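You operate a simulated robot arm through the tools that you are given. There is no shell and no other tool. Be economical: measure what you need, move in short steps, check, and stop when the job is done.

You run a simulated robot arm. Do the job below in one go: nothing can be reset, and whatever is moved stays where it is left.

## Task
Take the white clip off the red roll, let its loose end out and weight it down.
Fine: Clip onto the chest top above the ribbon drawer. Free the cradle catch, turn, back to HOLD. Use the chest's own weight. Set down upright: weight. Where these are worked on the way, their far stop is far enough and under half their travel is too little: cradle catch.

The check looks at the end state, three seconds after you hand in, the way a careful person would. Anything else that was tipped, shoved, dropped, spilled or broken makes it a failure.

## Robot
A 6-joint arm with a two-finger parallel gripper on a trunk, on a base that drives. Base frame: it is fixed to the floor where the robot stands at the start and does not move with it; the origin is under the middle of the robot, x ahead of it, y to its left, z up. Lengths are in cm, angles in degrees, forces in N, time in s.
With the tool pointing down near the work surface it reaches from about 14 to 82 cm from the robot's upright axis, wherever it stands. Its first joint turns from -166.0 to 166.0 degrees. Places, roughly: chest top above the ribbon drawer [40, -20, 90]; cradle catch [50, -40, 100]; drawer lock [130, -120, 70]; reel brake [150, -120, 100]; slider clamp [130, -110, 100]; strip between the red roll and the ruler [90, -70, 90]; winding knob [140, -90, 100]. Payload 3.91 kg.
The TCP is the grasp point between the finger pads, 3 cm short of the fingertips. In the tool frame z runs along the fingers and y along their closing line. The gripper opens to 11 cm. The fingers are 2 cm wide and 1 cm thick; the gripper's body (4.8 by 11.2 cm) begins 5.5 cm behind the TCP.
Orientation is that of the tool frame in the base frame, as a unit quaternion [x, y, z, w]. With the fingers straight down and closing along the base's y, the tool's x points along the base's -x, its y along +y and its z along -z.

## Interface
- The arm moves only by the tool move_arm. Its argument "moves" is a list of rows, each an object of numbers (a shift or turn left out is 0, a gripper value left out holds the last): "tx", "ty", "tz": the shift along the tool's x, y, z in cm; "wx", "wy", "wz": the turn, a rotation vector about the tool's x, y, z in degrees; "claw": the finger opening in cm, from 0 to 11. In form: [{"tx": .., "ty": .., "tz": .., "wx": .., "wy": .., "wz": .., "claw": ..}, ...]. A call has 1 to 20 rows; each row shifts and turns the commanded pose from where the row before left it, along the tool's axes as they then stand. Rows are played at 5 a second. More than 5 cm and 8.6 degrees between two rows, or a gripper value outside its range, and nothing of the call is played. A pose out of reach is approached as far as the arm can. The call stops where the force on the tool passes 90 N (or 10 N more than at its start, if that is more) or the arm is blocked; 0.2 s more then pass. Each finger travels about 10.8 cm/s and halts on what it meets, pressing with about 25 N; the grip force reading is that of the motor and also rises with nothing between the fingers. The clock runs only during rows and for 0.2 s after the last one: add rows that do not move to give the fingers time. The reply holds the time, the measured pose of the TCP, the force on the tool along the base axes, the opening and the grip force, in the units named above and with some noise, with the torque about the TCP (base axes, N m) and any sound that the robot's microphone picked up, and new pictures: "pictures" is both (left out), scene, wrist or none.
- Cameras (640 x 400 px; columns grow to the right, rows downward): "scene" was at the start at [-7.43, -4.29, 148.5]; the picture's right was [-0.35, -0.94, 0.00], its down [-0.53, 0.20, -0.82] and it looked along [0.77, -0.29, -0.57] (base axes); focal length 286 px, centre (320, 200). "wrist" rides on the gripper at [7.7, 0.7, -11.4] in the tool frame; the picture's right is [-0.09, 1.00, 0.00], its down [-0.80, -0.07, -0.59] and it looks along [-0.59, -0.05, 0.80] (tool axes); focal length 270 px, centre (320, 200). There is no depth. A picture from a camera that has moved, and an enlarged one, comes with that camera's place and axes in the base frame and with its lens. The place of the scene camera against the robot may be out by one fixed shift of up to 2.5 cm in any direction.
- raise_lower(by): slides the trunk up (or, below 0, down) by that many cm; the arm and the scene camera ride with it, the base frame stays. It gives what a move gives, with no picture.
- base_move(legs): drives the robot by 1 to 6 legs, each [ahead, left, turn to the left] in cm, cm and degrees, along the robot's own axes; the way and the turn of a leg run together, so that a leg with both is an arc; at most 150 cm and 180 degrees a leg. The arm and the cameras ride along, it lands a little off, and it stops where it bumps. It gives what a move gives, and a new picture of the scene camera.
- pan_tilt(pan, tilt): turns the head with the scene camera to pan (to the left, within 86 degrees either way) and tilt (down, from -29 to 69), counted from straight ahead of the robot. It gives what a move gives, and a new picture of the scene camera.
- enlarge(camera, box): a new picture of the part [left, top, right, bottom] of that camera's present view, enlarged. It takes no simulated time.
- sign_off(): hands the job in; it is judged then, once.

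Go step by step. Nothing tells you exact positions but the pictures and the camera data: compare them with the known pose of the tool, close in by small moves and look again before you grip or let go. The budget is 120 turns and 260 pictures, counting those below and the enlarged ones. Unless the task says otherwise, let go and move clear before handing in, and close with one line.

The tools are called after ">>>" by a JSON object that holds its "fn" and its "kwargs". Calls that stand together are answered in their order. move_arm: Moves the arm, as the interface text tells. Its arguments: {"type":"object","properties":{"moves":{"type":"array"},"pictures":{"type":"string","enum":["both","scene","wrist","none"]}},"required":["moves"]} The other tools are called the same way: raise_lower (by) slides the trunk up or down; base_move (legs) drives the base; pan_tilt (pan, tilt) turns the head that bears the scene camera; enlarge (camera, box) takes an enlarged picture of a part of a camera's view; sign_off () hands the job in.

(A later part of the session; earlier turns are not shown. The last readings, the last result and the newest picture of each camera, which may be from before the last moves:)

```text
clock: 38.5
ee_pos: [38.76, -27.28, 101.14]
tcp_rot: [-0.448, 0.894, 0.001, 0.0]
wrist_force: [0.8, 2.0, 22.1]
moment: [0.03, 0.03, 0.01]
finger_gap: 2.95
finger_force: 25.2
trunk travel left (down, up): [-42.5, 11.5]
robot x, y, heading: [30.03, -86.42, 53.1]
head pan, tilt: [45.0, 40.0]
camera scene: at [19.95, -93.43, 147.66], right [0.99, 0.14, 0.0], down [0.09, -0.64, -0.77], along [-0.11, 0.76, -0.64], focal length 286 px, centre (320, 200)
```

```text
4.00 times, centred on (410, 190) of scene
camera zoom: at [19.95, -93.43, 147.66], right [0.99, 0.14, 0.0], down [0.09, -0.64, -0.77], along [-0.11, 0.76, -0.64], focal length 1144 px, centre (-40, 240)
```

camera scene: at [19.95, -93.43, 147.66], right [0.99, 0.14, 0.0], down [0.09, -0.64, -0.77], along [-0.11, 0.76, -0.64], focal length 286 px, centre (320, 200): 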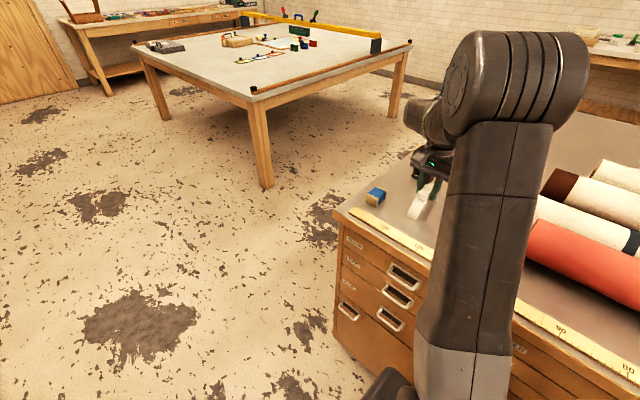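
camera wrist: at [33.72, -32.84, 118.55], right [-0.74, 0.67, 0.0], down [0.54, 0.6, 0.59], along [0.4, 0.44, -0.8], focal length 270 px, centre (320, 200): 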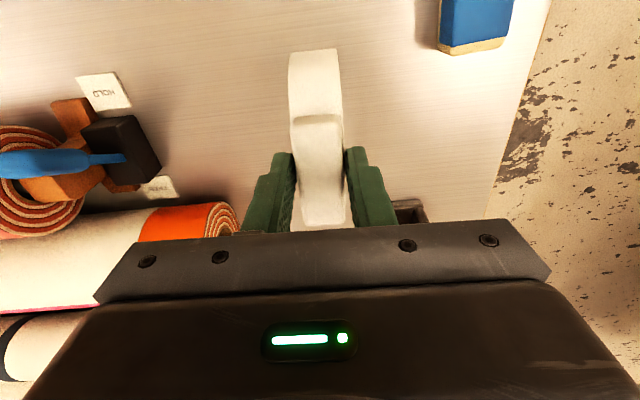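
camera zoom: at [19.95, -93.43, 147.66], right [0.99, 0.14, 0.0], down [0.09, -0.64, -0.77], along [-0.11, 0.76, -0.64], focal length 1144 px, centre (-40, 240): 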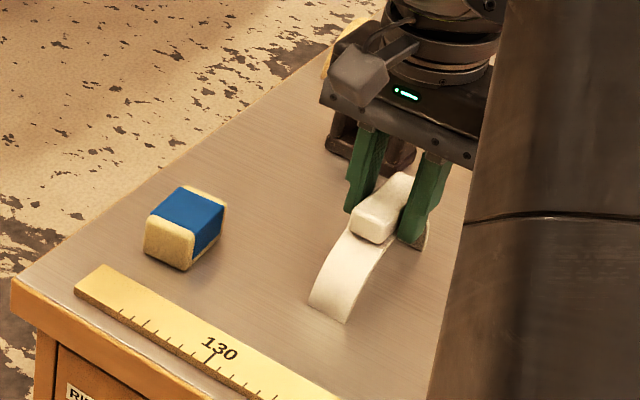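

The clip's legs are both on the top with 22 N. I ease off, open gently and rise.

>>> {"fn": "move_arm", "kwargs": {"moves": [{"tz": -0.5}, {"claw": 4}, {"claw": 6}, {}, {"tz": -3}, {"tz": -4}, {"tz": -4}, {"tz": -4}, {"tz": -4}, {}]}}

>>> {"fn": "enlarge", "kwargs": {"camera": "scene", "box": [340, 140, 480, 240]}}

```text
clock: 40.8
ee_pos: [38.84, -27.23, 120.42]
tcp_rot: [-0.447, 0.894, 0.0, 0.0]
wrist_force: [0.2, 0.7, 0.1]
moment: [0.01, 0.03, 0.03]
finger_gap: 5.99
finger_force: 0.1
trunk travel left (down, up): [-42.5, 11.5]
robot x, y, heading: [30.38, -86.73, 53.2]
head pan, tilt: [45.0, 40.0]
camera scene: at [19.98, -93.26, 147.65], right [0.99, 0.14, 0.0], down [0.09, -0.64, -0.77], along [-0.11, 0.76, -0.64], focal length 286 px, centre (320, 200)
camera wrist: at [33.65, -32.98, 131.85], right [-0.74, 0.67, 0.0], down [0.54, 0.6, 0.59], along [0.4, 0.44, -0.8], focal length 270 px, centre (320, 200)
```

scene: 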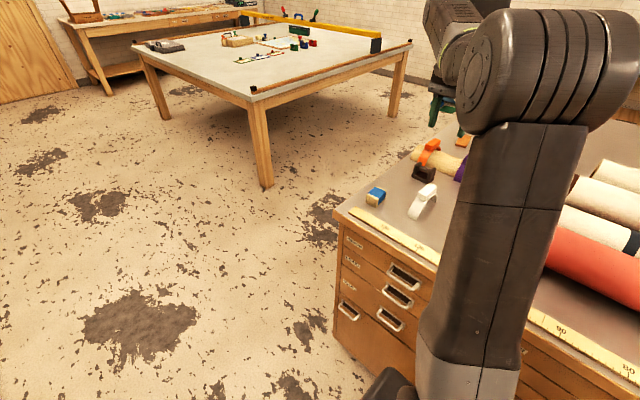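
wrist: 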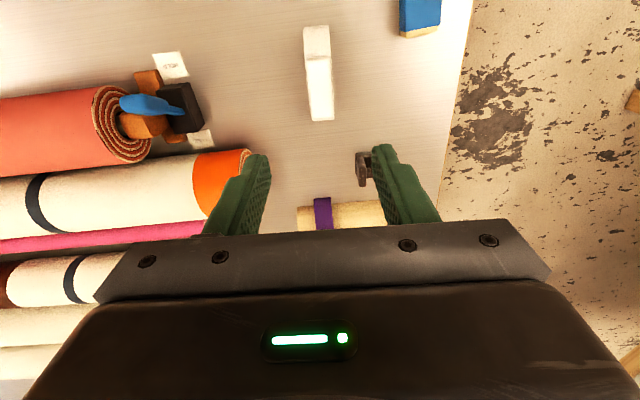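

```text
4.00 times, centred on (410, 190) of scene
camera zoom: at [19.98, -93.26, 147.65], right [0.99, 0.14, 0.0], down [0.09, -0.64, -0.77], along [-0.11, 0.76, -0.64], focal length 1144 px, centre (-40, 240)
```

zoom: 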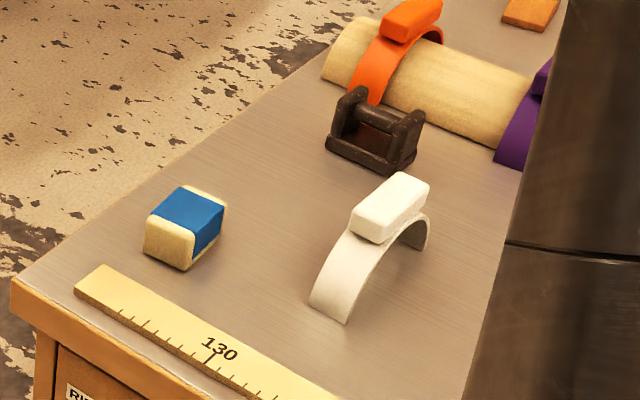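

The clip stands well. Now the catch: a closer look.

>>> {"fn": "enlarge", "kwargs": {"camera": "wrist", "box": [80, 30, 240, 170]}}

>>> {"fn": "pan_tilt", "kwargs": {"pan": 10, "tilt": 50}}

```text
2.86 times, centred on (160, 100) of wrist
camera zoom: at [33.65, -32.98, 131.85], right [-0.74, 0.67, 0.0], down [0.54, 0.6, 0.59], along [0.4, 0.44, -0.8], focal length 772 px, centre (777, 486)
```

zoom: 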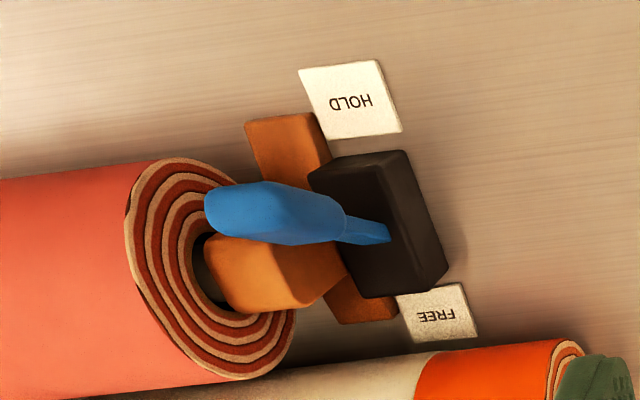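

```text
clock: 41.8
ee_pos: [38.9, -27.2, 120.36]
tcp_rot: [-0.447, 0.895, 0.0, 0.0]
wrist_force: [-0.7, -0.8, 0.2]
moment: [0.06, 0.0, 0.0]
finger_gap: 6.01
finger_force: 0.0
trunk travel left (down, up): [-42.5, 11.5]
robot x, y, heading: [30.07, -86.92, 53.2]
head pan, tilt: [10.0, 50.0]
camera scene: at [24.66, -94.8, 146.24], right [0.89, -0.45, 0.0], down [-0.35, -0.68, -0.64], along [0.29, 0.57, -0.77], focal length 286 px, centre (320, 200)
```

scene: 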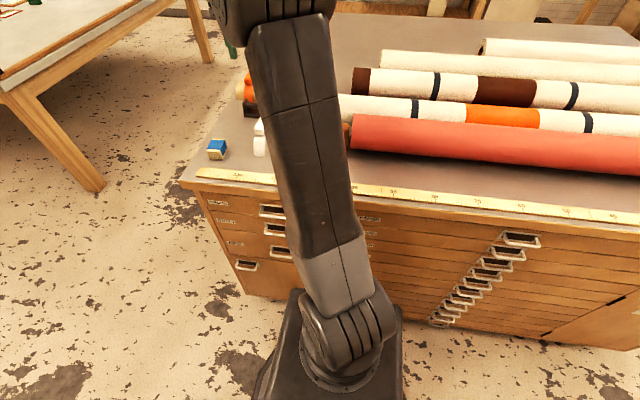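

The lever stands in its black block, leaning to HOLD (robot side); FREE is on the inner side. I move over it and view again.

>>> {"fn": "move_arm", "kwargs": {"moves": [{"ty": -4.5, "claw": 3}, {"ty": -4.5, "claw": 0}, {"ty": -4.5}, {"ty": -3}, {"tx": -3}, {}]}}

>>> {"fn": "enlarge", "kwargs": {"camera": "wrist", "box": [200, 50, 440, 200]}}

```text
clock: 43.2
ee_pos: [53.94, -34.81, 120.15]
tcp_rot: [-0.448, 0.894, 0.0, 0.0]
wrist_force: [-0.8, -0.6, -0.4]
moment: [0.01, 0.01, -0.01]
finger_gap: 0.0
finger_force: 24.9
trunk travel left (down, up): [-42.5, 11.5]
robot x, y, heading: [30.14, -86.5, 53.4]
head pan, tilt: [10.0, 50.0]
camera scene: at [24.66, -94.8, 146.24], right [0.89, -0.45, 0.0], down [-0.35, -0.68, -0.64], along [0.29, 0.57, -0.77], focal length 286 px, centre (320, 200)
camera wrist: at [48.74, -40.44, 131.6], right [-0.74, 0.67, 0.0], down [0.54, 0.6, 0.59], along [0.4, 0.44, -0.8], focal length 270 px, centre (320, 200)
```

scene: 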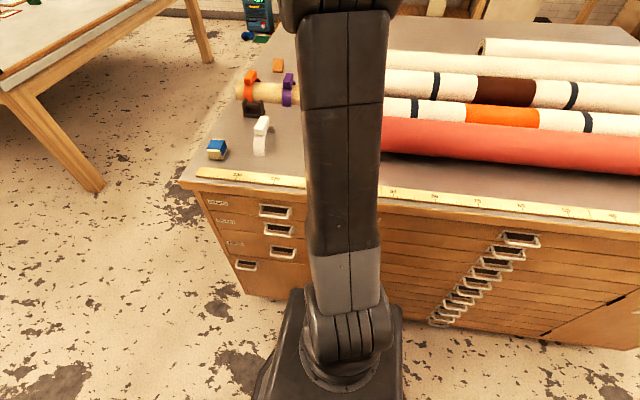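
wrist: 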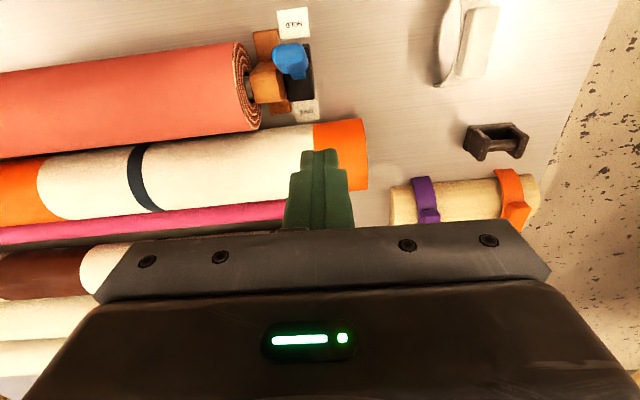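

```text
2.67 times, centred on (320, 125) of wrist
camera zoom: at [48.74, -40.44, 131.6], right [-0.74, 0.67, 0.0], down [0.54, 0.6, 0.59], along [0.4, 0.44, -0.8], focal length 721 px, centre (320, 400)
```

zoom: 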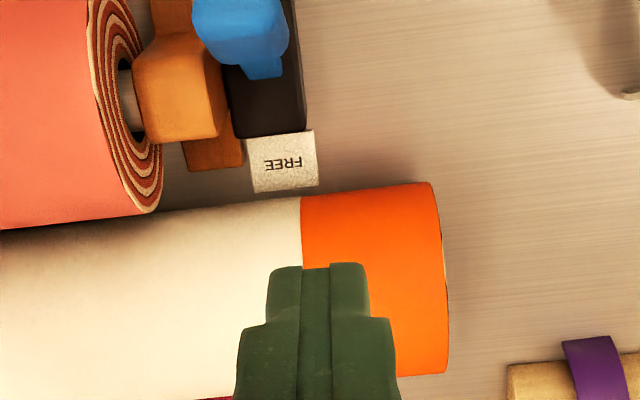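

Lever top is about (53.3,-39.4,105), its foot (55.6,-36.8). I place the closed fingers on its HOLD side, first high.

>>> {"fn": "move_arm", "kwargs": {"moves": [{"tx": 4, "ty": -1.2}, {"tx": 3.8, "ty": -1.2}, {"tz": 4}, {"tz": 4}, {}], "pictures": "wrist"}}

>>> {"fn": "enlarge", "kwargs": {"camera": "wrist", "box": [200, 80, 440, 230]}}

```text
clock: 44.4
ee_pos: [50.96, -42.33, 112.29]
tcp_rot: [-0.447, 0.894, 0.0, -0.001]
wrist_force: [-0.4, -0.8, 0.1]
moment: [0.0, 0.0, -0.05]
finger_gap: 0.0
finger_force: 24.9
trunk travel left (down, up): [-42.5, 11.5]
robot x, y, heading: [30.02, -87.19, 53.2]
head pan, tilt: [10.0, 50.0]
camera wrist: at [45.82, -47.97, 123.7], right [-0.74, 0.67, 0.0], down [0.54, 0.6, 0.59], along [0.4, 0.44, -0.8], focal length 270 px, centre (320, 200)
```

wrist: 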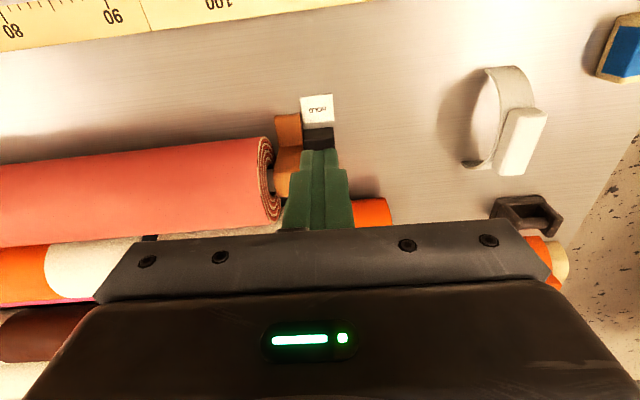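

```text
2.67 times, centred on (320, 155) of wrist
camera zoom: at [45.82, -47.97, 123.7], right [-0.74, 0.67, 0.0], down [0.54, 0.6, 0.59], along [0.4, 0.44, -0.8], focal length 721 px, centre (320, 320)
```

zoom: 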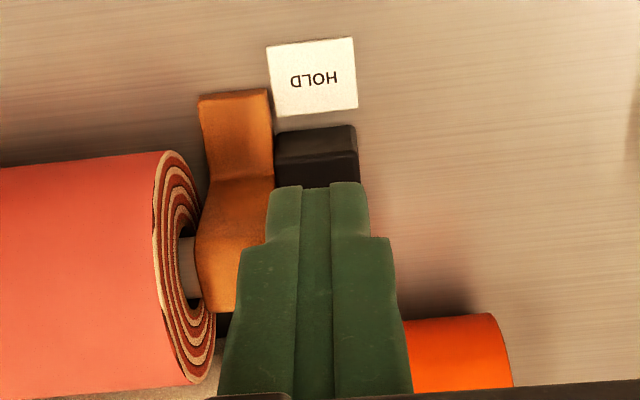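

>>> {"fn": "move_arm", "kwargs": {"moves": [{"tz": 3}, {"tz": 3}, {"tz": 1.7}, {}], "pictures": "wrist"}}

>>> {"fn": "enlarge", "kwargs": {"camera": "wrist", "box": [200, 80, 440, 230]}}

```text
clock: 45.4
ee_pos: [51.06, -42.44, 104.56]
tcp_rot: [-0.448, 0.894, 0.0, 0.0]
wrist_force: [-0.1, -0.3, 0.1]
moment: [-0.01, 0.0, 0.0]
finger_gap: 0.0
finger_force: 25.0
trunk travel left (down, up): [-42.5, 11.5]
robot x, y, heading: [29.6, -87.07, 53.1]
head pan, tilt: [10.0, 50.0]
camera wrist: at [45.91, -48.06, 115.93], right [-0.74, 0.67, 0.0], down [0.54, 0.6, 0.59], along [0.4, 0.44, -0.8], focal length 270 px, centre (320, 200)
```

wrist: 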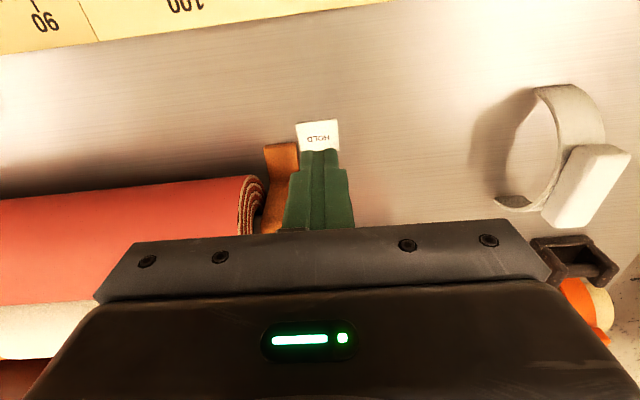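

```text
2.67 times, centred on (320, 155) of wrist
camera zoom: at [45.91, -48.06, 115.93], right [-0.74, 0.67, 0.0], down [0.54, 0.6, 0.59], along [0.4, 0.44, -0.8], focal length 721 px, centre (320, 320)
```

zoom: 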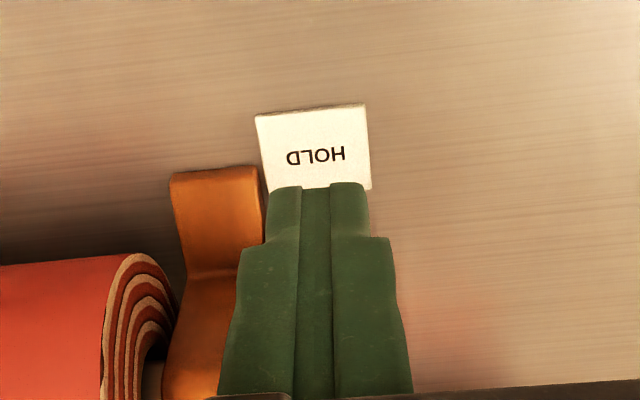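

>>> {"fn": "move_arm", "kwargs": {"moves": [{"tx": -1}, {"tx": -1}, {"tx": -1}, {"tx": -1}, {}], "pictures": "none"}}

>>> {"fn": "move_arm", "kwargs": {"moves": [{"tx": -0.8}, {"tx": -0.8}, {"tx": -0.8}, {}], "pictures": "wrist"}}

```text
clock: 46.6
ee_pos: [53.49, -39.15, 104.66]
tcp_rot: [-0.447, 0.895, 0.0, -0.001]
wrist_force: [-1.3, -1.1, 2.4]
moment: [0.05, -0.02, 0.01]
finger_gap: 0.0
finger_force: 25.0
trunk travel left (down, up): [-42.5, 11.5]
robot x, y, heading: [29.93, -87.0, 53.4]
head pan, tilt: [10.0, 50.0]
```

```text
clock: 47.6
ee_pos: [54.94, -37.18, 104.61]
tcp_rot: [-0.448, 0.894, -0.001, 0.0]
wrist_force: [-0.2, -0.9, -0.9]
moment: [0.0, 0.01, 0.0]
finger_gap: 0.0
finger_force: 24.4
trunk travel left (down, up): [-42.5, 11.5]
robot x, y, heading: [30.31, -86.66, 53.2]
head pan, tilt: [10.0, 50.0]
camera wrist: at [49.71, -42.87, 115.98], right [-0.74, 0.67, 0.0], down [0.54, 0.6, 0.59], along [0.4, 0.44, -0.8], focal length 270 px, centre (320, 200)
```

wrist: 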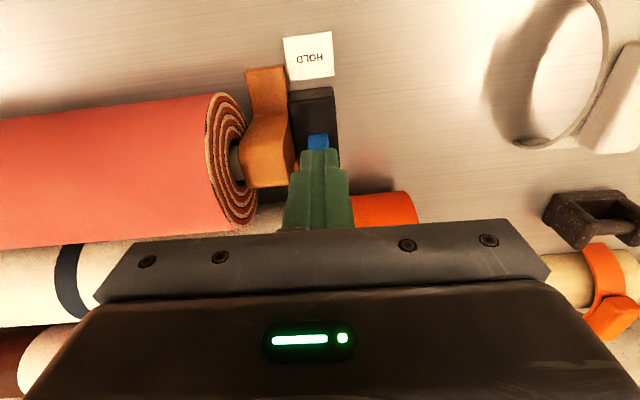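

>>> {"fn": "move_arm", "kwargs": {"moves": [{"tx": -0.8}, {"tx": -0.8}, {}], "pictures": "none"}}

>>> {"fn": "move_arm", "kwargs": {"moves": [{"tx": -0.7}, {"tx": -0.6}, {}], "pictures": "wrist"}}

>>> {"fn": "enlarge", "kwargs": {"camera": "wrist", "box": [200, 20, 440, 220]}}

```text
clock: 48.4
ee_pos: [55.82, -36.14, 104.52]
tcp_rot: [-0.448, 0.894, 0.001, -0.001]
wrist_force: [-2.5, -2.9, -0.5]
moment: [-0.1, 0.1, -0.02]
finger_gap: 0.01
finger_force: 24.8
trunk travel left (down, up): [-42.5, 11.5]
robot x, y, heading: [30.36, -86.75, 53.3]
head pan, tilt: [10.0, 50.0]
```

```text
clock: 49.2
ee_pos: [55.95, -35.91, 104.84]
tcp_rot: [-0.448, 0.894, -0.004, -0.004]
wrist_force: [-39.6, -49.1, 1.4]
moment: [-1.4, 1.24, -0.03]
finger_gap: 0.0
finger_force: 25.2
trunk travel left (down, up): [-42.5, 11.5]
robot x, y, heading: [30.11, -86.79, 53.3]
head pan, tilt: [10.0, 50.0]
camera wrist: at [50.86, -41.39, 116.34], right [-0.74, 0.67, 0.0], down [0.54, 0.61, 0.59], along [0.39, 0.43, -0.81], focal length 270 px, centre (320, 200)
```

wrist: 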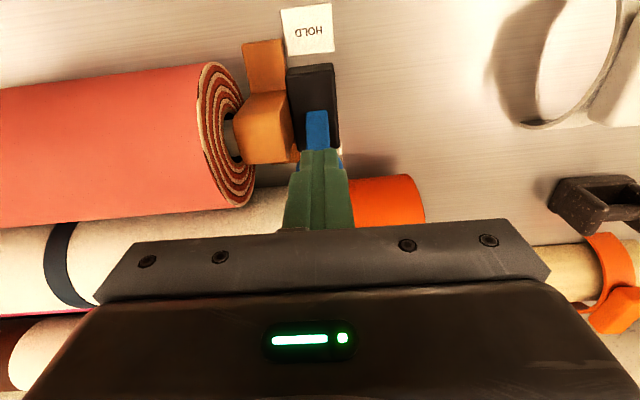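

```text
2.00 times, centred on (320, 120) of wrist
camera zoom: at [50.86, -41.39, 116.34], right [-0.74, 0.67, 0.0], down [0.54, 0.61, 0.59], along [0.39, 0.43, -0.81], focal length 541 px, centre (320, 360)
```

zoom: 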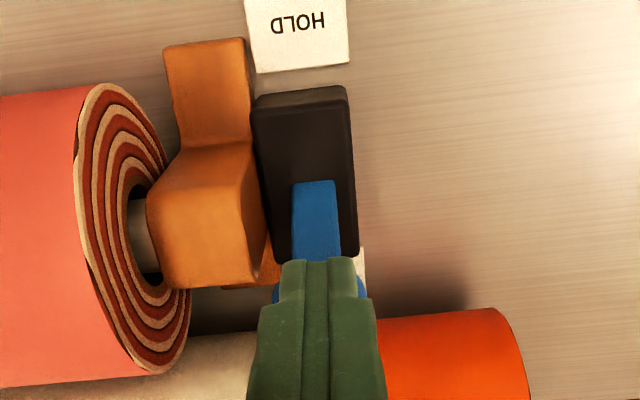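

The lever has come up hard against its far stop at FREE. I back off, rise and check that it stays.

>>> {"fn": "move_arm", "kwargs": {"moves": [{"tx": 2}, {"tx": 2}, {"tz": -4}, {"tz": -4}, {"tz": -4}, {"tz": -4}, {"tx": -4}, {"tx": -4}, {"tx": -3}, {}], "pictures": "wrist"}}

>>> {"fn": "enlarge", "kwargs": {"camera": "wrist", "box": [200, 20, 440, 220]}}

```text
clock: 51.4
ee_pos: [61.09, -29.21, 120.78]
tcp_rot: [-0.448, 0.894, -0.001, 0.0]
wrist_force: [-0.4, -0.1, 0.4]
moment: [-0.02, 0.0, -0.03]
finger_gap: 0.0
finger_force: 25.2
trunk travel left (down, up): [-42.5, 11.5]
robot x, y, heading: [30.23, -87.07, 53.3]
head pan, tilt: [10.0, 50.0]
camera wrist: at [55.93, -34.93, 132.1], right [-0.74, 0.67, 0.0], down [0.54, 0.6, 0.59], along [0.4, 0.44, -0.8], focal length 270 px, centre (320, 200)
```

wrist: 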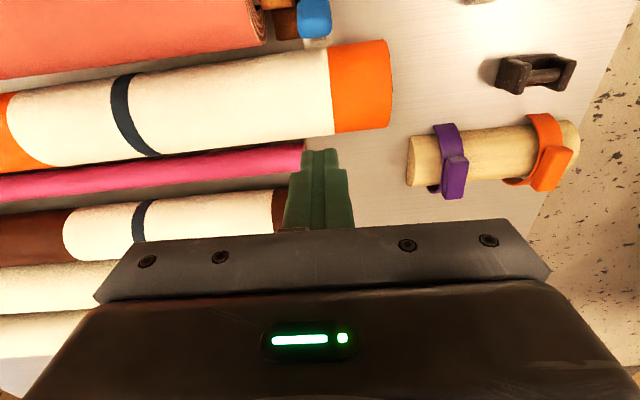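

```text
2.00 times, centred on (320, 120) of wrist
camera zoom: at [55.93, -34.93, 132.1], right [-0.74, 0.67, 0.0], down [0.54, 0.6, 0.59], along [0.4, 0.44, -0.8], focal length 541 px, centre (320, 360)
```

zoom: 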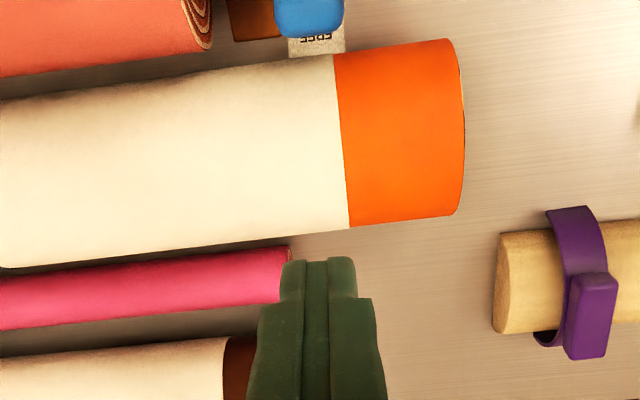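

The lever stays at FREE. Now I drive along the chest to the WIND end.

>>> {"fn": "base_move", "kwargs": {"legs": [[0, -75, 0]]}}

>>> {"fn": "pan_tilt", "kwargs": {"pan": -25, "tilt": 45}}

>>> {"fn": "enlarge", "kwargs": {"camera": "wrist", "box": [0, 0, 640, 400]}}

```text
clock: 55.4
ee_pos: [120.87, -74.15, 120.69]
tcp_rot: [-0.446, 0.895, -0.001, 0.0]
wrist_force: [-0.3, -0.1, -0.4]
moment: [0.01, 0.01, 0.0]
finger_gap: 0.0
finger_force: 25.1
trunk travel left (down, up): [-42.5, 11.5]
robot x, y, heading: [89.67, -131.51, 53.1]
head pan, tilt: [10.0, 50.0]
camera scene: at [84.33, -139.6, 146.24], right [0.89, -0.45, 0.0], down [-0.35, -0.68, -0.64], along [0.29, 0.57, -0.77], focal length 286 px, centre (320, 200)
```

scene: 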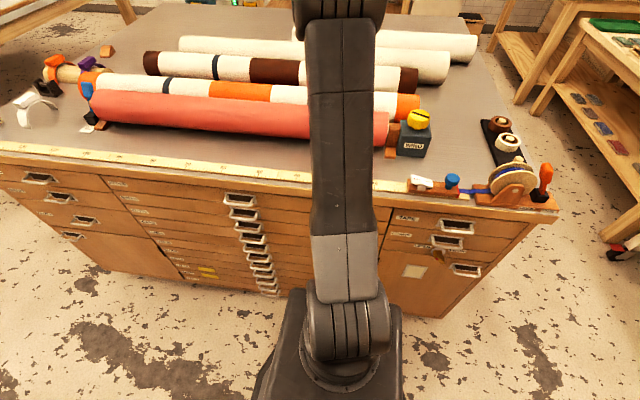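

```text
clock: 56.4
ee_pos: [120.87, -74.06, 120.67]
tcp_rot: [-0.447, 0.895, 0.0, 0.0]
wrist_force: [-0.4, 0.2, 0.4]
moment: [-0.04, 0.0, -0.03]
finger_gap: 0.04
finger_force: 25.0
trunk travel left (down, up): [-42.5, 11.5]
robot x, y, heading: [89.71, -131.8, 52.9]
head pan, tilt: [-25.0, 45.0]
camera scene: at [88.0, -142.62, 146.93], right [0.47, -0.88, 0.0], down [-0.62, -0.33, -0.71], along [0.62, 0.33, -0.71], focal length 286 px, centre (320, 200)
```

scene: 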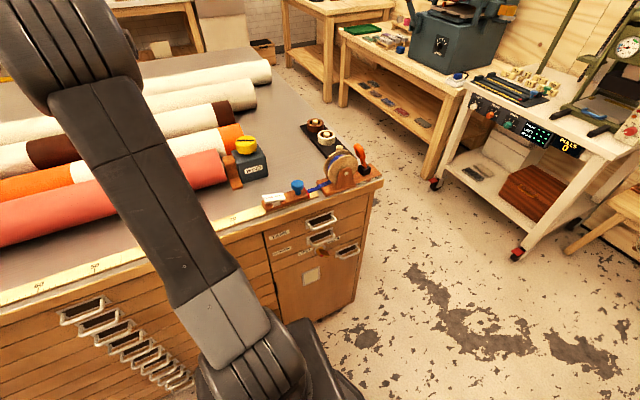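

```text
1.00 times, centred on (320, 200) of wrist
camera zoom: at [115.68, -79.78, 132.08], right [-0.74, 0.67, 0.0], down [0.54, 0.6, 0.59], along [0.4, 0.44, -0.8], focal length 270 px, centre (320, 200)
```

zoom: 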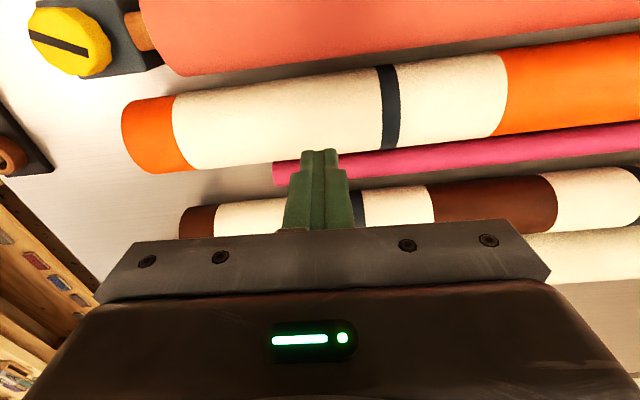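

>>> {"fn": "enlarge", "kwargs": {"camera": "scene", "box": [200, 120, 280, 190]}}

>>> {"fn": "move_arm", "kwargs": {"moves": [{"ty": -3, "claw": 4}, {"ty": -3, "claw": 8}, {"ty": -3}, {"tx": 3}, {"tx": 3}, {}]}}

>>> {"fn": "enlarge", "kwargs": {"camera": "wrist", "box": [100, 0, 420, 200]}}

```text
5.71 times, centred on (240, 155) of scene
camera zoom: at [88.0, -142.62, 146.93], right [0.47, -0.88, 0.0], down [-0.62, -0.33, -0.71], along [0.62, 0.33, -0.71], focal length 1634 px, centre (777, 457)
```

zoom: 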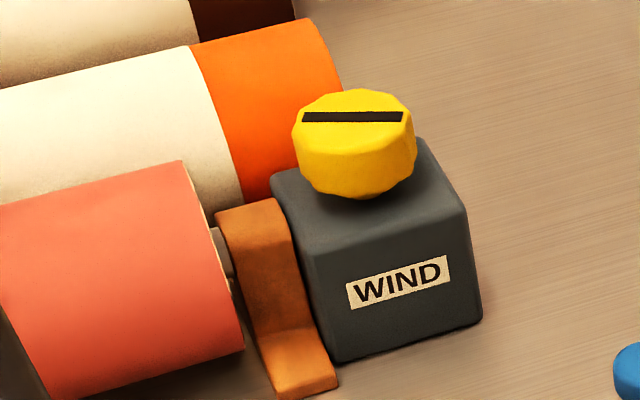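

```text
clock: 57.8
ee_pos: [124.47, -84.39, 120.5]
tcp_rot: [-0.448, 0.894, 0.001, 0.0]
wrist_force: [0.1, 0.4, -0.1]
moment: [0.01, 0.02, -0.01]
finger_gap: 7.98
finger_force: 0.1
trunk travel left (down, up): [-42.5, 11.5]
robot x, y, heading: [89.61, -131.57, 52.9]
head pan, tilt: [-25.0, 45.0]
camera scene: at [88.02, -142.62, 146.93], right [0.47, -0.88, 0.0], down [-0.62, -0.33, -0.71], along [0.62, 0.33, -0.71], focal length 286 px, centre (320, 200)
camera wrist: at [119.3, -89.96, 131.92], right [-0.74, 0.67, 0.0], down [0.54, 0.6, 0.59], along [0.4, 0.44, -0.8], focal length 270 px, centre (320, 200)
```

scene: 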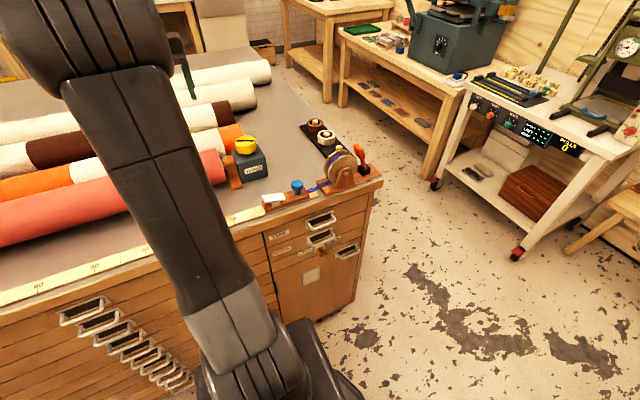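
wrist: 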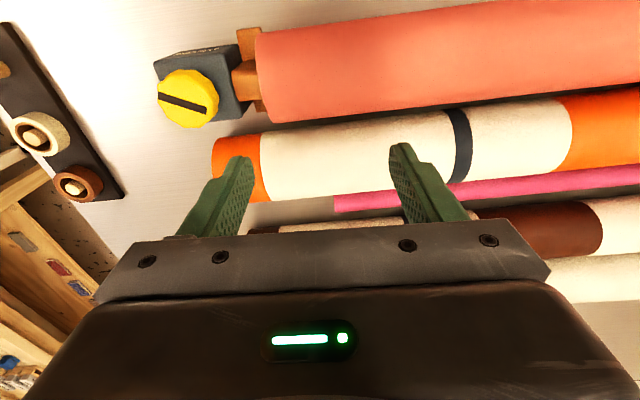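

```text
2.00 times, centred on (260, 100) of wrist
camera zoom: at [119.3, -89.96, 131.92], right [-0.74, 0.67, 0.0], down [0.54, 0.6, 0.59], along [0.4, 0.44, -0.8], focal length 541 px, centre (440, 400)
```

zoom: 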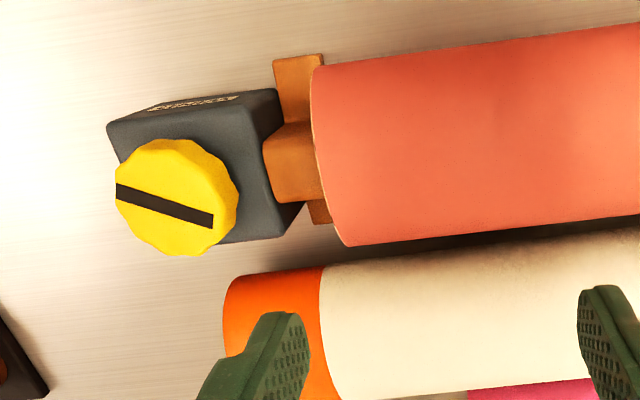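

Knob top is at about (135.3,-93.2,104), 6 cm wide. I move above it with the fingers open to 8.

>>> {"fn": "move_arm", "kwargs": {"moves": [{"ty": -4, "tx": 0.5}, {"ty": -5}, {"ty": -4.9}, {"tz": 4}, {"tz": 3}, {}]}}

>>> {"fn": "enlarge", "kwargs": {"camera": "wrist", "box": [200, 50, 440, 200]}}

```text
clock: 59.2
ee_pos: [135.16, -92.82, 113.58]
tcp_rot: [-0.446, 0.895, 0.0, -0.001]
wrist_force: [0.0, -0.6, -1.0]
moment: [0.03, 0.0, 0.03]
finger_gap: 7.98
finger_force: 0.1
trunk travel left (down, up): [-42.5, 11.5]
robot x, y, heading: [89.62, -131.66, 53.3]
head pan, tilt: [-25.0, 45.0]
camera scene: at [88.02, -142.64, 146.93], right [0.47, -0.88, 0.0], down [-0.62, -0.33, -0.71], along [0.62, 0.33, -0.71], focal length 286 px, centre (320, 200)
camera wrist: at [129.97, -98.59, 124.99], right [-0.74, 0.67, 0.0], down [0.54, 0.6, 0.59], along [0.4, 0.44, -0.8], focal length 270 px, centre (320, 200)
```

scene: 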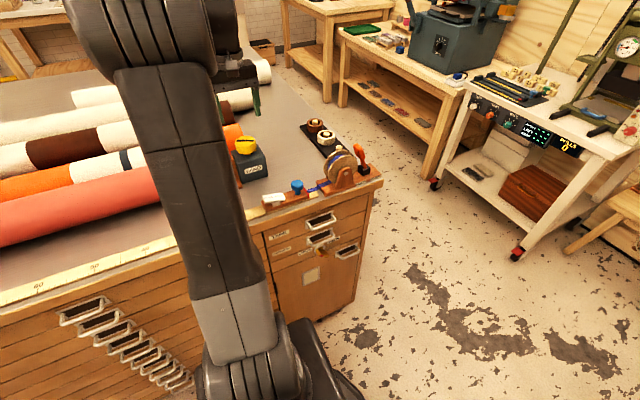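
wrist: 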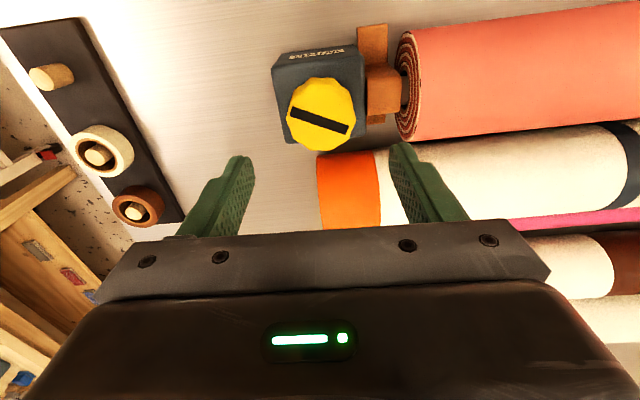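

```text
2.67 times, centred on (320, 125) of wrist
camera zoom: at [129.97, -98.59, 124.99], right [-0.74, 0.67, 0.0], down [0.54, 0.6, 0.59], along [0.4, 0.44, -0.8], focal length 721 px, centre (320, 400)
```

zoom: 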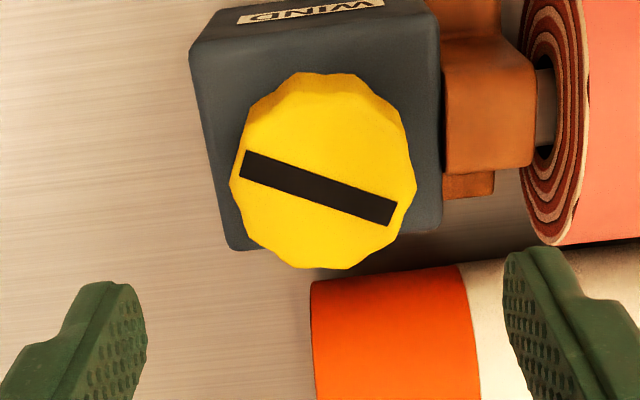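

Well centred. I go down and grip the knob.

>>> {"fn": "move_arm", "kwargs": {"moves": [{"tz": 4, "tx": 0.2}, {"tz": 3}, {"tz": 1.2}, {}, {"claw": 6.5}, {"claw": 5}, {}, {}], "pictures": "wrist"}}

>>> {"fn": "enlarge", "kwargs": {"camera": "scene", "box": [180, 100, 300, 200]}}

```text
clock: 61.0
ee_pos: [135.01, -93.14, 105.45]
tcp_rot: [-0.448, 0.894, 0.0, 0.0]
wrist_force: [-7.6, 6.8, -2.1]
moment: [0.19, 0.16, 0.03]
finger_gap: 5.5
finger_force: 5.2
trunk travel left (down, up): [-42.5, 11.5]
robot x, y, heading: [89.89, -131.6, 52.9]
head pan, tilt: [-25.0, 45.0]
camera wrist: at [129.84, -98.78, 116.89], right [-0.74, 0.67, 0.0], down [0.54, 0.6, 0.59], along [0.4, 0.44, -0.8], focal length 270 px, centre (320, 200)
```

wrist: 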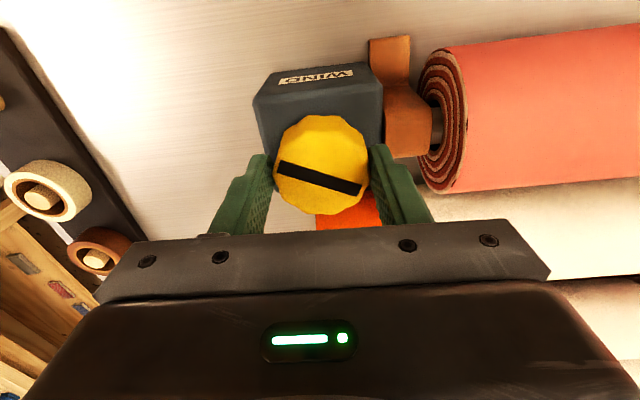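

```text
4.00 times, centred on (240, 150) of scene
camera zoom: at [87.9, -142.52, 146.93], right [0.47, -0.88, 0.0], down [-0.62, -0.33, -0.71], along [0.62, 0.33, -0.71], focal length 1144 px, centre (640, 400)
```

zoom: 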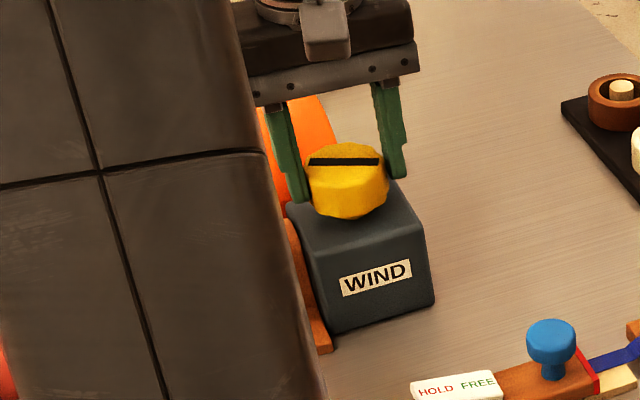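

>>> {"fn": "move_arm", "kwargs": {"moves": [{"claw": 3}, {}, {"wz": 8}, {"wz": 8}, {"wz": 8}, {"wz": 8}, {}]}}

>>> {"fn": "enlarge", "kwargs": {"camera": "scene", "box": [0, 100, 300, 290]}}

```text
clock: 62.6
ee_pos: [134.87, -93.08, 105.54]
tcp_rot: [-0.182, 0.983, 0.0, 0.002]
wrist_force: [-16.3, 19.3, 9.7]
moment: [0.74, 0.53, 0.93]
finger_gap: 5.25
finger_force: 45.0
trunk travel left (down, up): [-42.5, 11.5]
robot x, y, heading: [89.66, -131.76, 53.2]
head pan, tilt: [-25.0, 45.0]
camera scene: at [87.72, -142.41, 146.95], right [0.47, -0.88, 0.0], down [-0.62, -0.33, -0.71], along [0.63, 0.33, -0.71], focal length 286 px, centre (320, 200)
camera wrist: at [127.39, -95.07, 116.97], right [-0.28, 0.96, 0.0], down [0.77, 0.22, 0.6], along [0.57, 0.16, -0.8], focal length 270 px, centre (320, 200)
```

scene: 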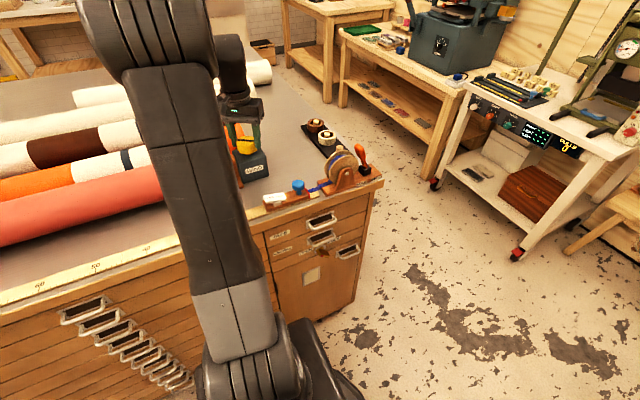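
wrist: 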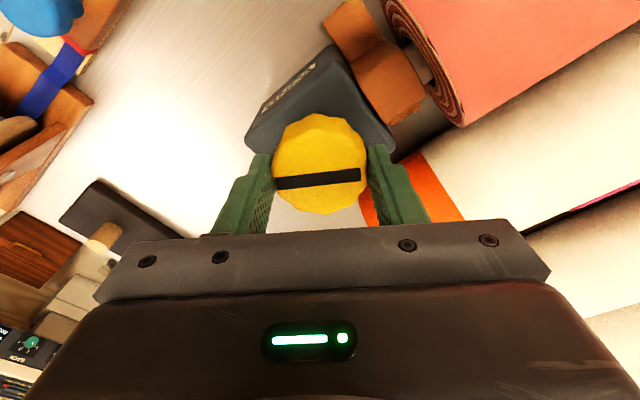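

```text
2.11 times, centred on (150, 195) of scene
camera zoom: at [87.72, -142.41, 146.95], right [0.47, -0.88, 0.0], down [-0.62, -0.33, -0.71], along [0.63, 0.33, -0.71], focal length 602 px, centre (678, 210)
```

zoom: 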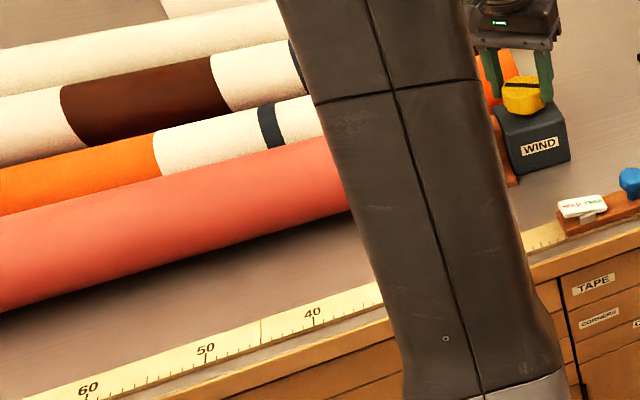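

The fingers slipped on the knob, so it resists this way. I try the other way.

>>> {"fn": "move_arm", "kwargs": {"moves": [{"wz": -8}, {"wz": -8}, {"wz": -8}, {"wz": -8}, {"wz": -8}, {"wz": -8}, {}]}}

>>> {"fn": "enlarge", "kwargs": {"camera": "scene", "box": [0, 100, 300, 290]}}

```text
clock: 64.2
ee_pos: [135.0, -93.18, 105.55]
tcp_rot: [-0.568, 0.823, -0.001, 0.002]
wrist_force: [-10.6, 20.6, 19.1]
moment: [1.19, 0.1, 0.03]
finger_gap: 5.25
finger_force: 45.0
trunk travel left (down, up): [-42.5, 11.5]
robot x, y, heading: [89.38, -131.73, 53.0]
head pan, tilt: [-25.0, 45.0]
camera scene: at [87.72, -142.46, 146.94], right [0.47, -0.88, 0.0], down [-0.62, -0.33, -0.71], along [0.63, 0.33, -0.71], focal length 286 px, centre (320, 200)
camera wrist: at [131.52, -99.95, 116.99], right [-0.9, 0.44, 0.0], down [0.35, 0.72, 0.6], along [0.26, 0.53, -0.8], focal length 270 px, centre (320, 200)
```

scene: 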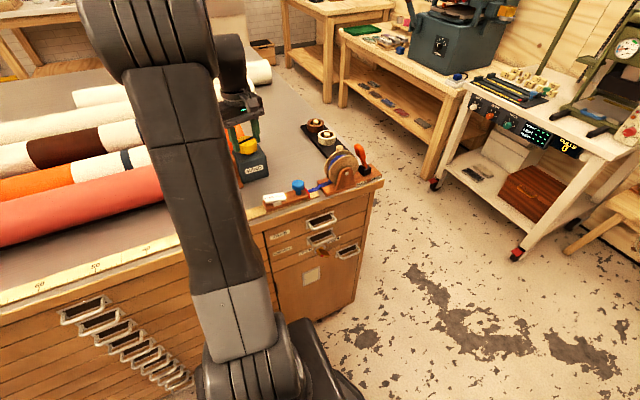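
wrist: 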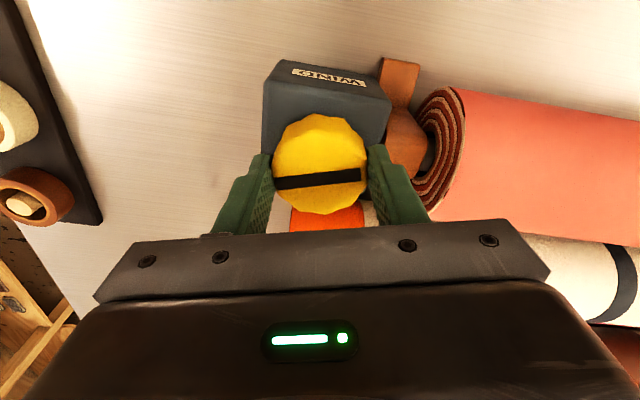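

```text
2.11 times, centred on (150, 195) of scene
camera zoom: at [87.72, -142.46, 146.94], right [0.47, -0.88, 0.0], down [-0.62, -0.33, -0.71], along [0.63, 0.33, -0.71], focal length 602 px, centre (678, 210)
```

zoom: 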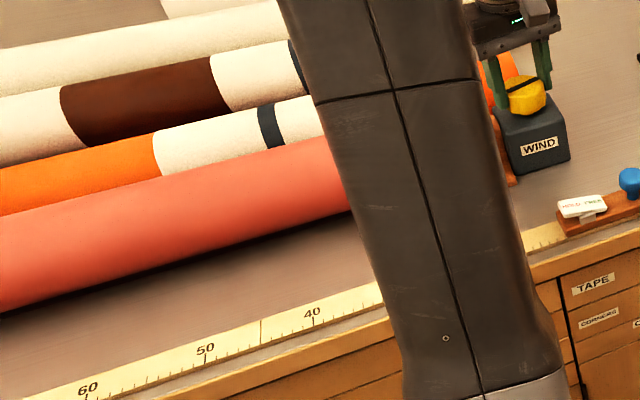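

This way it turns freely with the tool. I go on turning and watch the roll.

>>> {"fn": "move_arm", "kwargs": {"moves": [{"wz": -8}, {"wz": -8}, {"wz": -8}, {"wz": -8}, {"wz": -8}, {"wz": -8}, {"wz": -8}, {"wz": -8}, {}]}}

>>> {"fn": "enlarge", "kwargs": {"camera": "scene", "box": [0, 100, 300, 290]}}

```text
clock: 66.2
ee_pos: [135.07, -93.03, 105.45]
tcp_rot: [0.918, -0.397, 0.0, -0.001]
wrist_force: [-0.3, 25.2, 21.0]
moment: [1.33, -0.2, -0.02]
finger_gap: 5.25
finger_force: 45.2
trunk travel left (down, up): [-42.5, 11.5]
robot x, y, heading: [89.75, -131.49, 52.9]
head pan, tilt: [-25.0, 45.0]
camera scene: at [87.86, -142.4, 146.94], right [0.47, -0.88, 0.0], down [-0.62, -0.33, -0.71], along [0.62, 0.33, -0.71], focal length 286 px, centre (320, 200)
camera wrist: at [139.8, -99.06, 117.01], right [-0.79, -0.62, 0.0], down [-0.5, 0.63, 0.59], along [-0.36, 0.47, -0.81], focal length 270 px, centre (320, 200)
```

scene: 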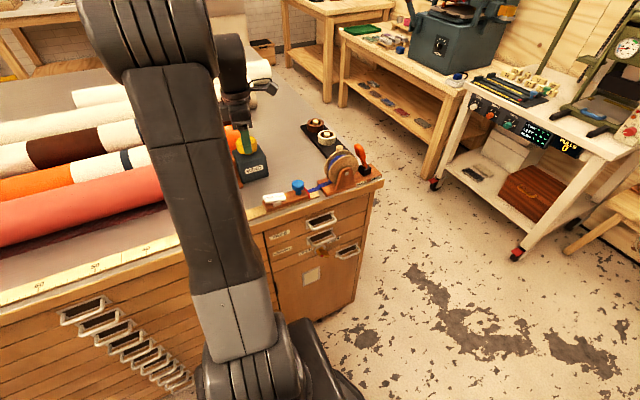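
wrist: 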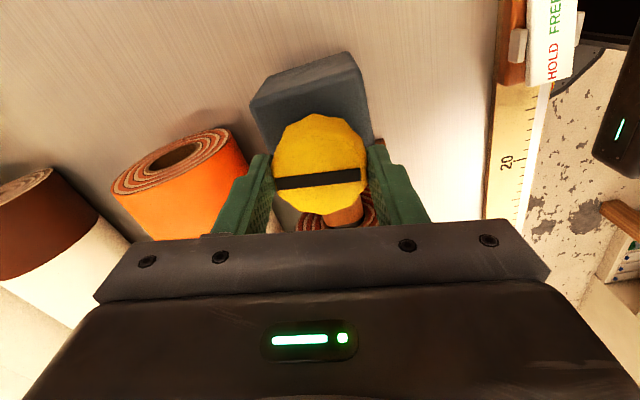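

```text
2.11 times, centred on (150, 195) of scene
camera zoom: at [87.86, -142.4, 146.94], right [0.47, -0.88, 0.0], down [-0.62, -0.33, -0.71], along [0.62, 0.33, -0.71], focal length 602 px, centre (678, 210)
```

zoom: 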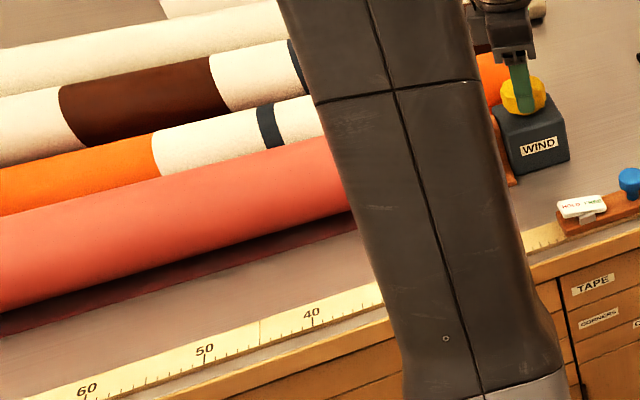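

The loose end is coming out on the ruler side. I turn further by steps.

>>> {"fn": "move_arm", "kwargs": {"moves": [{"wz": -8}, {"wz": -8}, {"wz": -8}, {"wz": -8}, {"wz": -8}, {}], "pictures": "none"}}

>>> {"fn": "enlarge", "kwargs": {"camera": "scene", "box": [0, 100, 300, 290]}}

```text
clock: 67.6
ee_pos: [135.09, -92.97, 105.56]
tcp_rot: [0.998, -0.059, 0.002, -0.001]
wrist_force: [4.6, 28.3, 25.2]
moment: [1.19, 0.26, -0.03]
finger_gap: 5.23
finger_force: 45.0
trunk travel left (down, up): [-42.5, 11.5]
robot x, y, heading: [89.64, -132.22, 53.1]
head pan, tilt: [-25.0, 45.0]
```

```text
2.11 times, centred on (150, 195) of scene
camera zoom: at [87.89, -142.37, 146.95], right [0.47, -0.88, 0.0], down [-0.62, -0.33, -0.71], along [0.62, 0.33, -0.71], focal length 602 px, centre (678, 210)
```

zoom: 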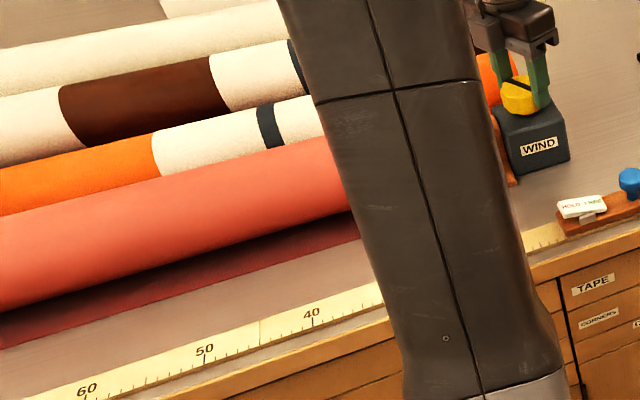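

>>> {"fn": "move_arm", "kwargs": {"moves": [{"wz": -8}, {"wz": -8}, {"wz": -8}, {"wz": -8}, {"wz": -8}, {"wz": -8}, {}], "pictures": "none"}}

>>> {"fn": "enlarge", "kwargs": {"camera": "scene", "box": [0, 100, 300, 290]}}

```text
clock: 69.2
ee_pos: [134.65, -93.24, 105.45]
tcp_rot: [0.94, 0.342, 0.0, 0.007]
wrist_force: [36.5, -26.6, 11.9]
moment: [-1.35, -1.02, -0.16]
finger_gap: 5.29
finger_force: 23.1
out of reach, approached as far as the arm can: row 6
trunk travel left (down, up): [-42.5, 11.5]
robot x, y, heading: [90.1, -131.94, 53.2]
head pan, tilt: [-25.0, 45.0]
```

```text
2.11 times, centred on (150, 195) of scene
camera zoom: at [88.4, -143.24, 146.9], right [0.47, -0.88, 0.0], down [-0.63, -0.33, -0.71], along [0.62, 0.33, -0.71], focal length 602 px, centre (678, 210)
```

zoom: 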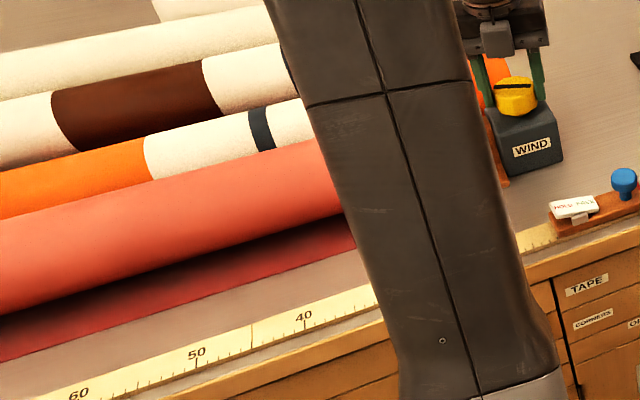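

Wrist limit reached. I let go, rise, turn the hand back and see how far the cloth lies out.

>>> {"fn": "move_arm", "kwargs": {"moves": [{"claw": 7}, {"claw": 8.5}, {}, {"tz": -4}, {"wz": 8, "tz": -2}, {"wz": 8}, {"wz": 8}, {"wz": 8}, {"wz": 8}, {"wz": 8}, {"wz": 8}, {"wz": 8}, {"wz": 8}, {"wz": 8}, {"wz": 8}, {"wz": 8}, {"wz": 8}, {"wz": 8}, {"wz": 8}, {"wz": 8}]}}

>>> {"fn": "pan_tilt", "kwargs": {"pan": 15, "tilt": 50}}

>>> {"fn": "enlarge", "kwargs": {"camera": "scene", "box": [40, 60, 340, 250]}}

```text
clock: 73.4
ee_pos: [133.69, -91.91, 111.41]
tcp_rot: [0.725, -0.689, 0.0, 0.0]
wrist_force: [0.4, -0.2, 0.0]
moment: [-0.01, -0.01, 0.04]
finger_gap: 8.48
finger_force: 0.2
out of reach, approached as far as the arm can: row 4
trunk travel left (down, up): [-42.5, 11.5]
robot x, y, heading: [89.76, -132.02, 53.2]
head pan, tilt: [-25.0, 45.0]
camera scene: at [88.01, -142.63, 146.93], right [0.47, -0.88, 0.0], down [-0.62, -0.33, -0.71], along [0.62, 0.33, -0.71], focal length 286 px, centre (320, 200)
camera wrist: at [133.41, -99.58, 122.85], right [-1.0, 0.04, 0.0], down [0.03, 0.8, 0.59], along [0.02, 0.59, -0.8], focal length 270 px, centre (320, 200)
```

scene: 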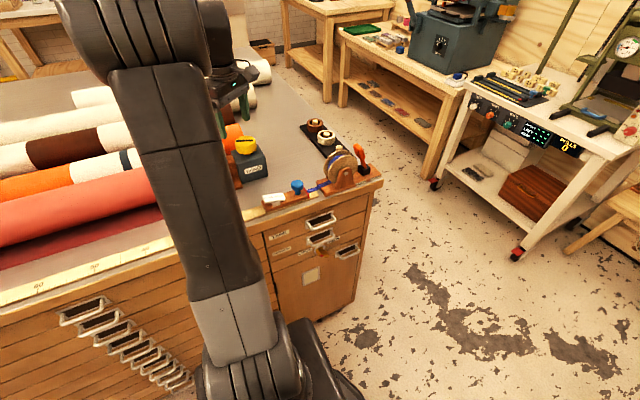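
wrist: 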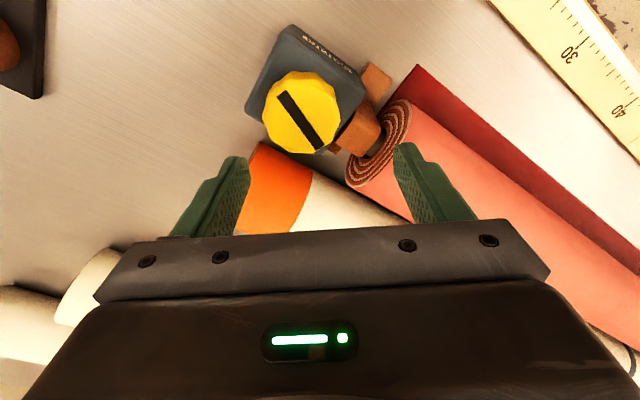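

```text
clock: 74.5
ee_pos: [133.65, -92.02, 111.48]
tcp_rot: [0.726, -0.688, -0.001, 0.0]
wrist_force: [-0.4, 0.1, 0.7]
moment: [0.0, 0.02, 0.01]
finger_gap: 8.51
finger_force: 0.0
trunk travel left (down, up): [-42.5, 11.5]
robot x, y, heading: [89.33, -131.74, 53.2]
head pan, tilt: [15.0, 50.0]
camera scene: at [83.72, -139.31, 146.24], right [0.93, -0.37, 0.0], down [-0.29, -0.71, -0.64], along [0.24, 0.6, -0.77], focal length 286 px, centre (320, 200)
```

scene: 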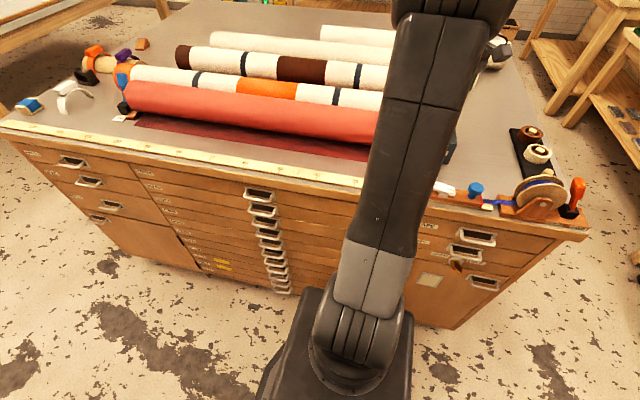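

```text
2.11 times, centred on (190, 155) of scene
camera zoom: at [83.72, -139.31, 146.24], right [0.93, -0.37, 0.0], down [-0.29, -0.71, -0.64], along [0.24, 0.6, -0.77], focal length 602 px, centre (594, 295)
```

zoom: 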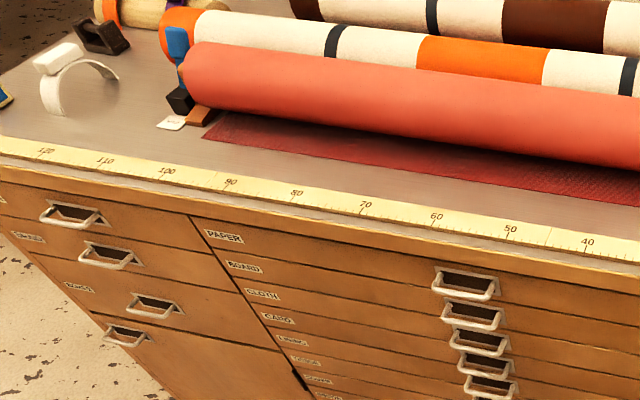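

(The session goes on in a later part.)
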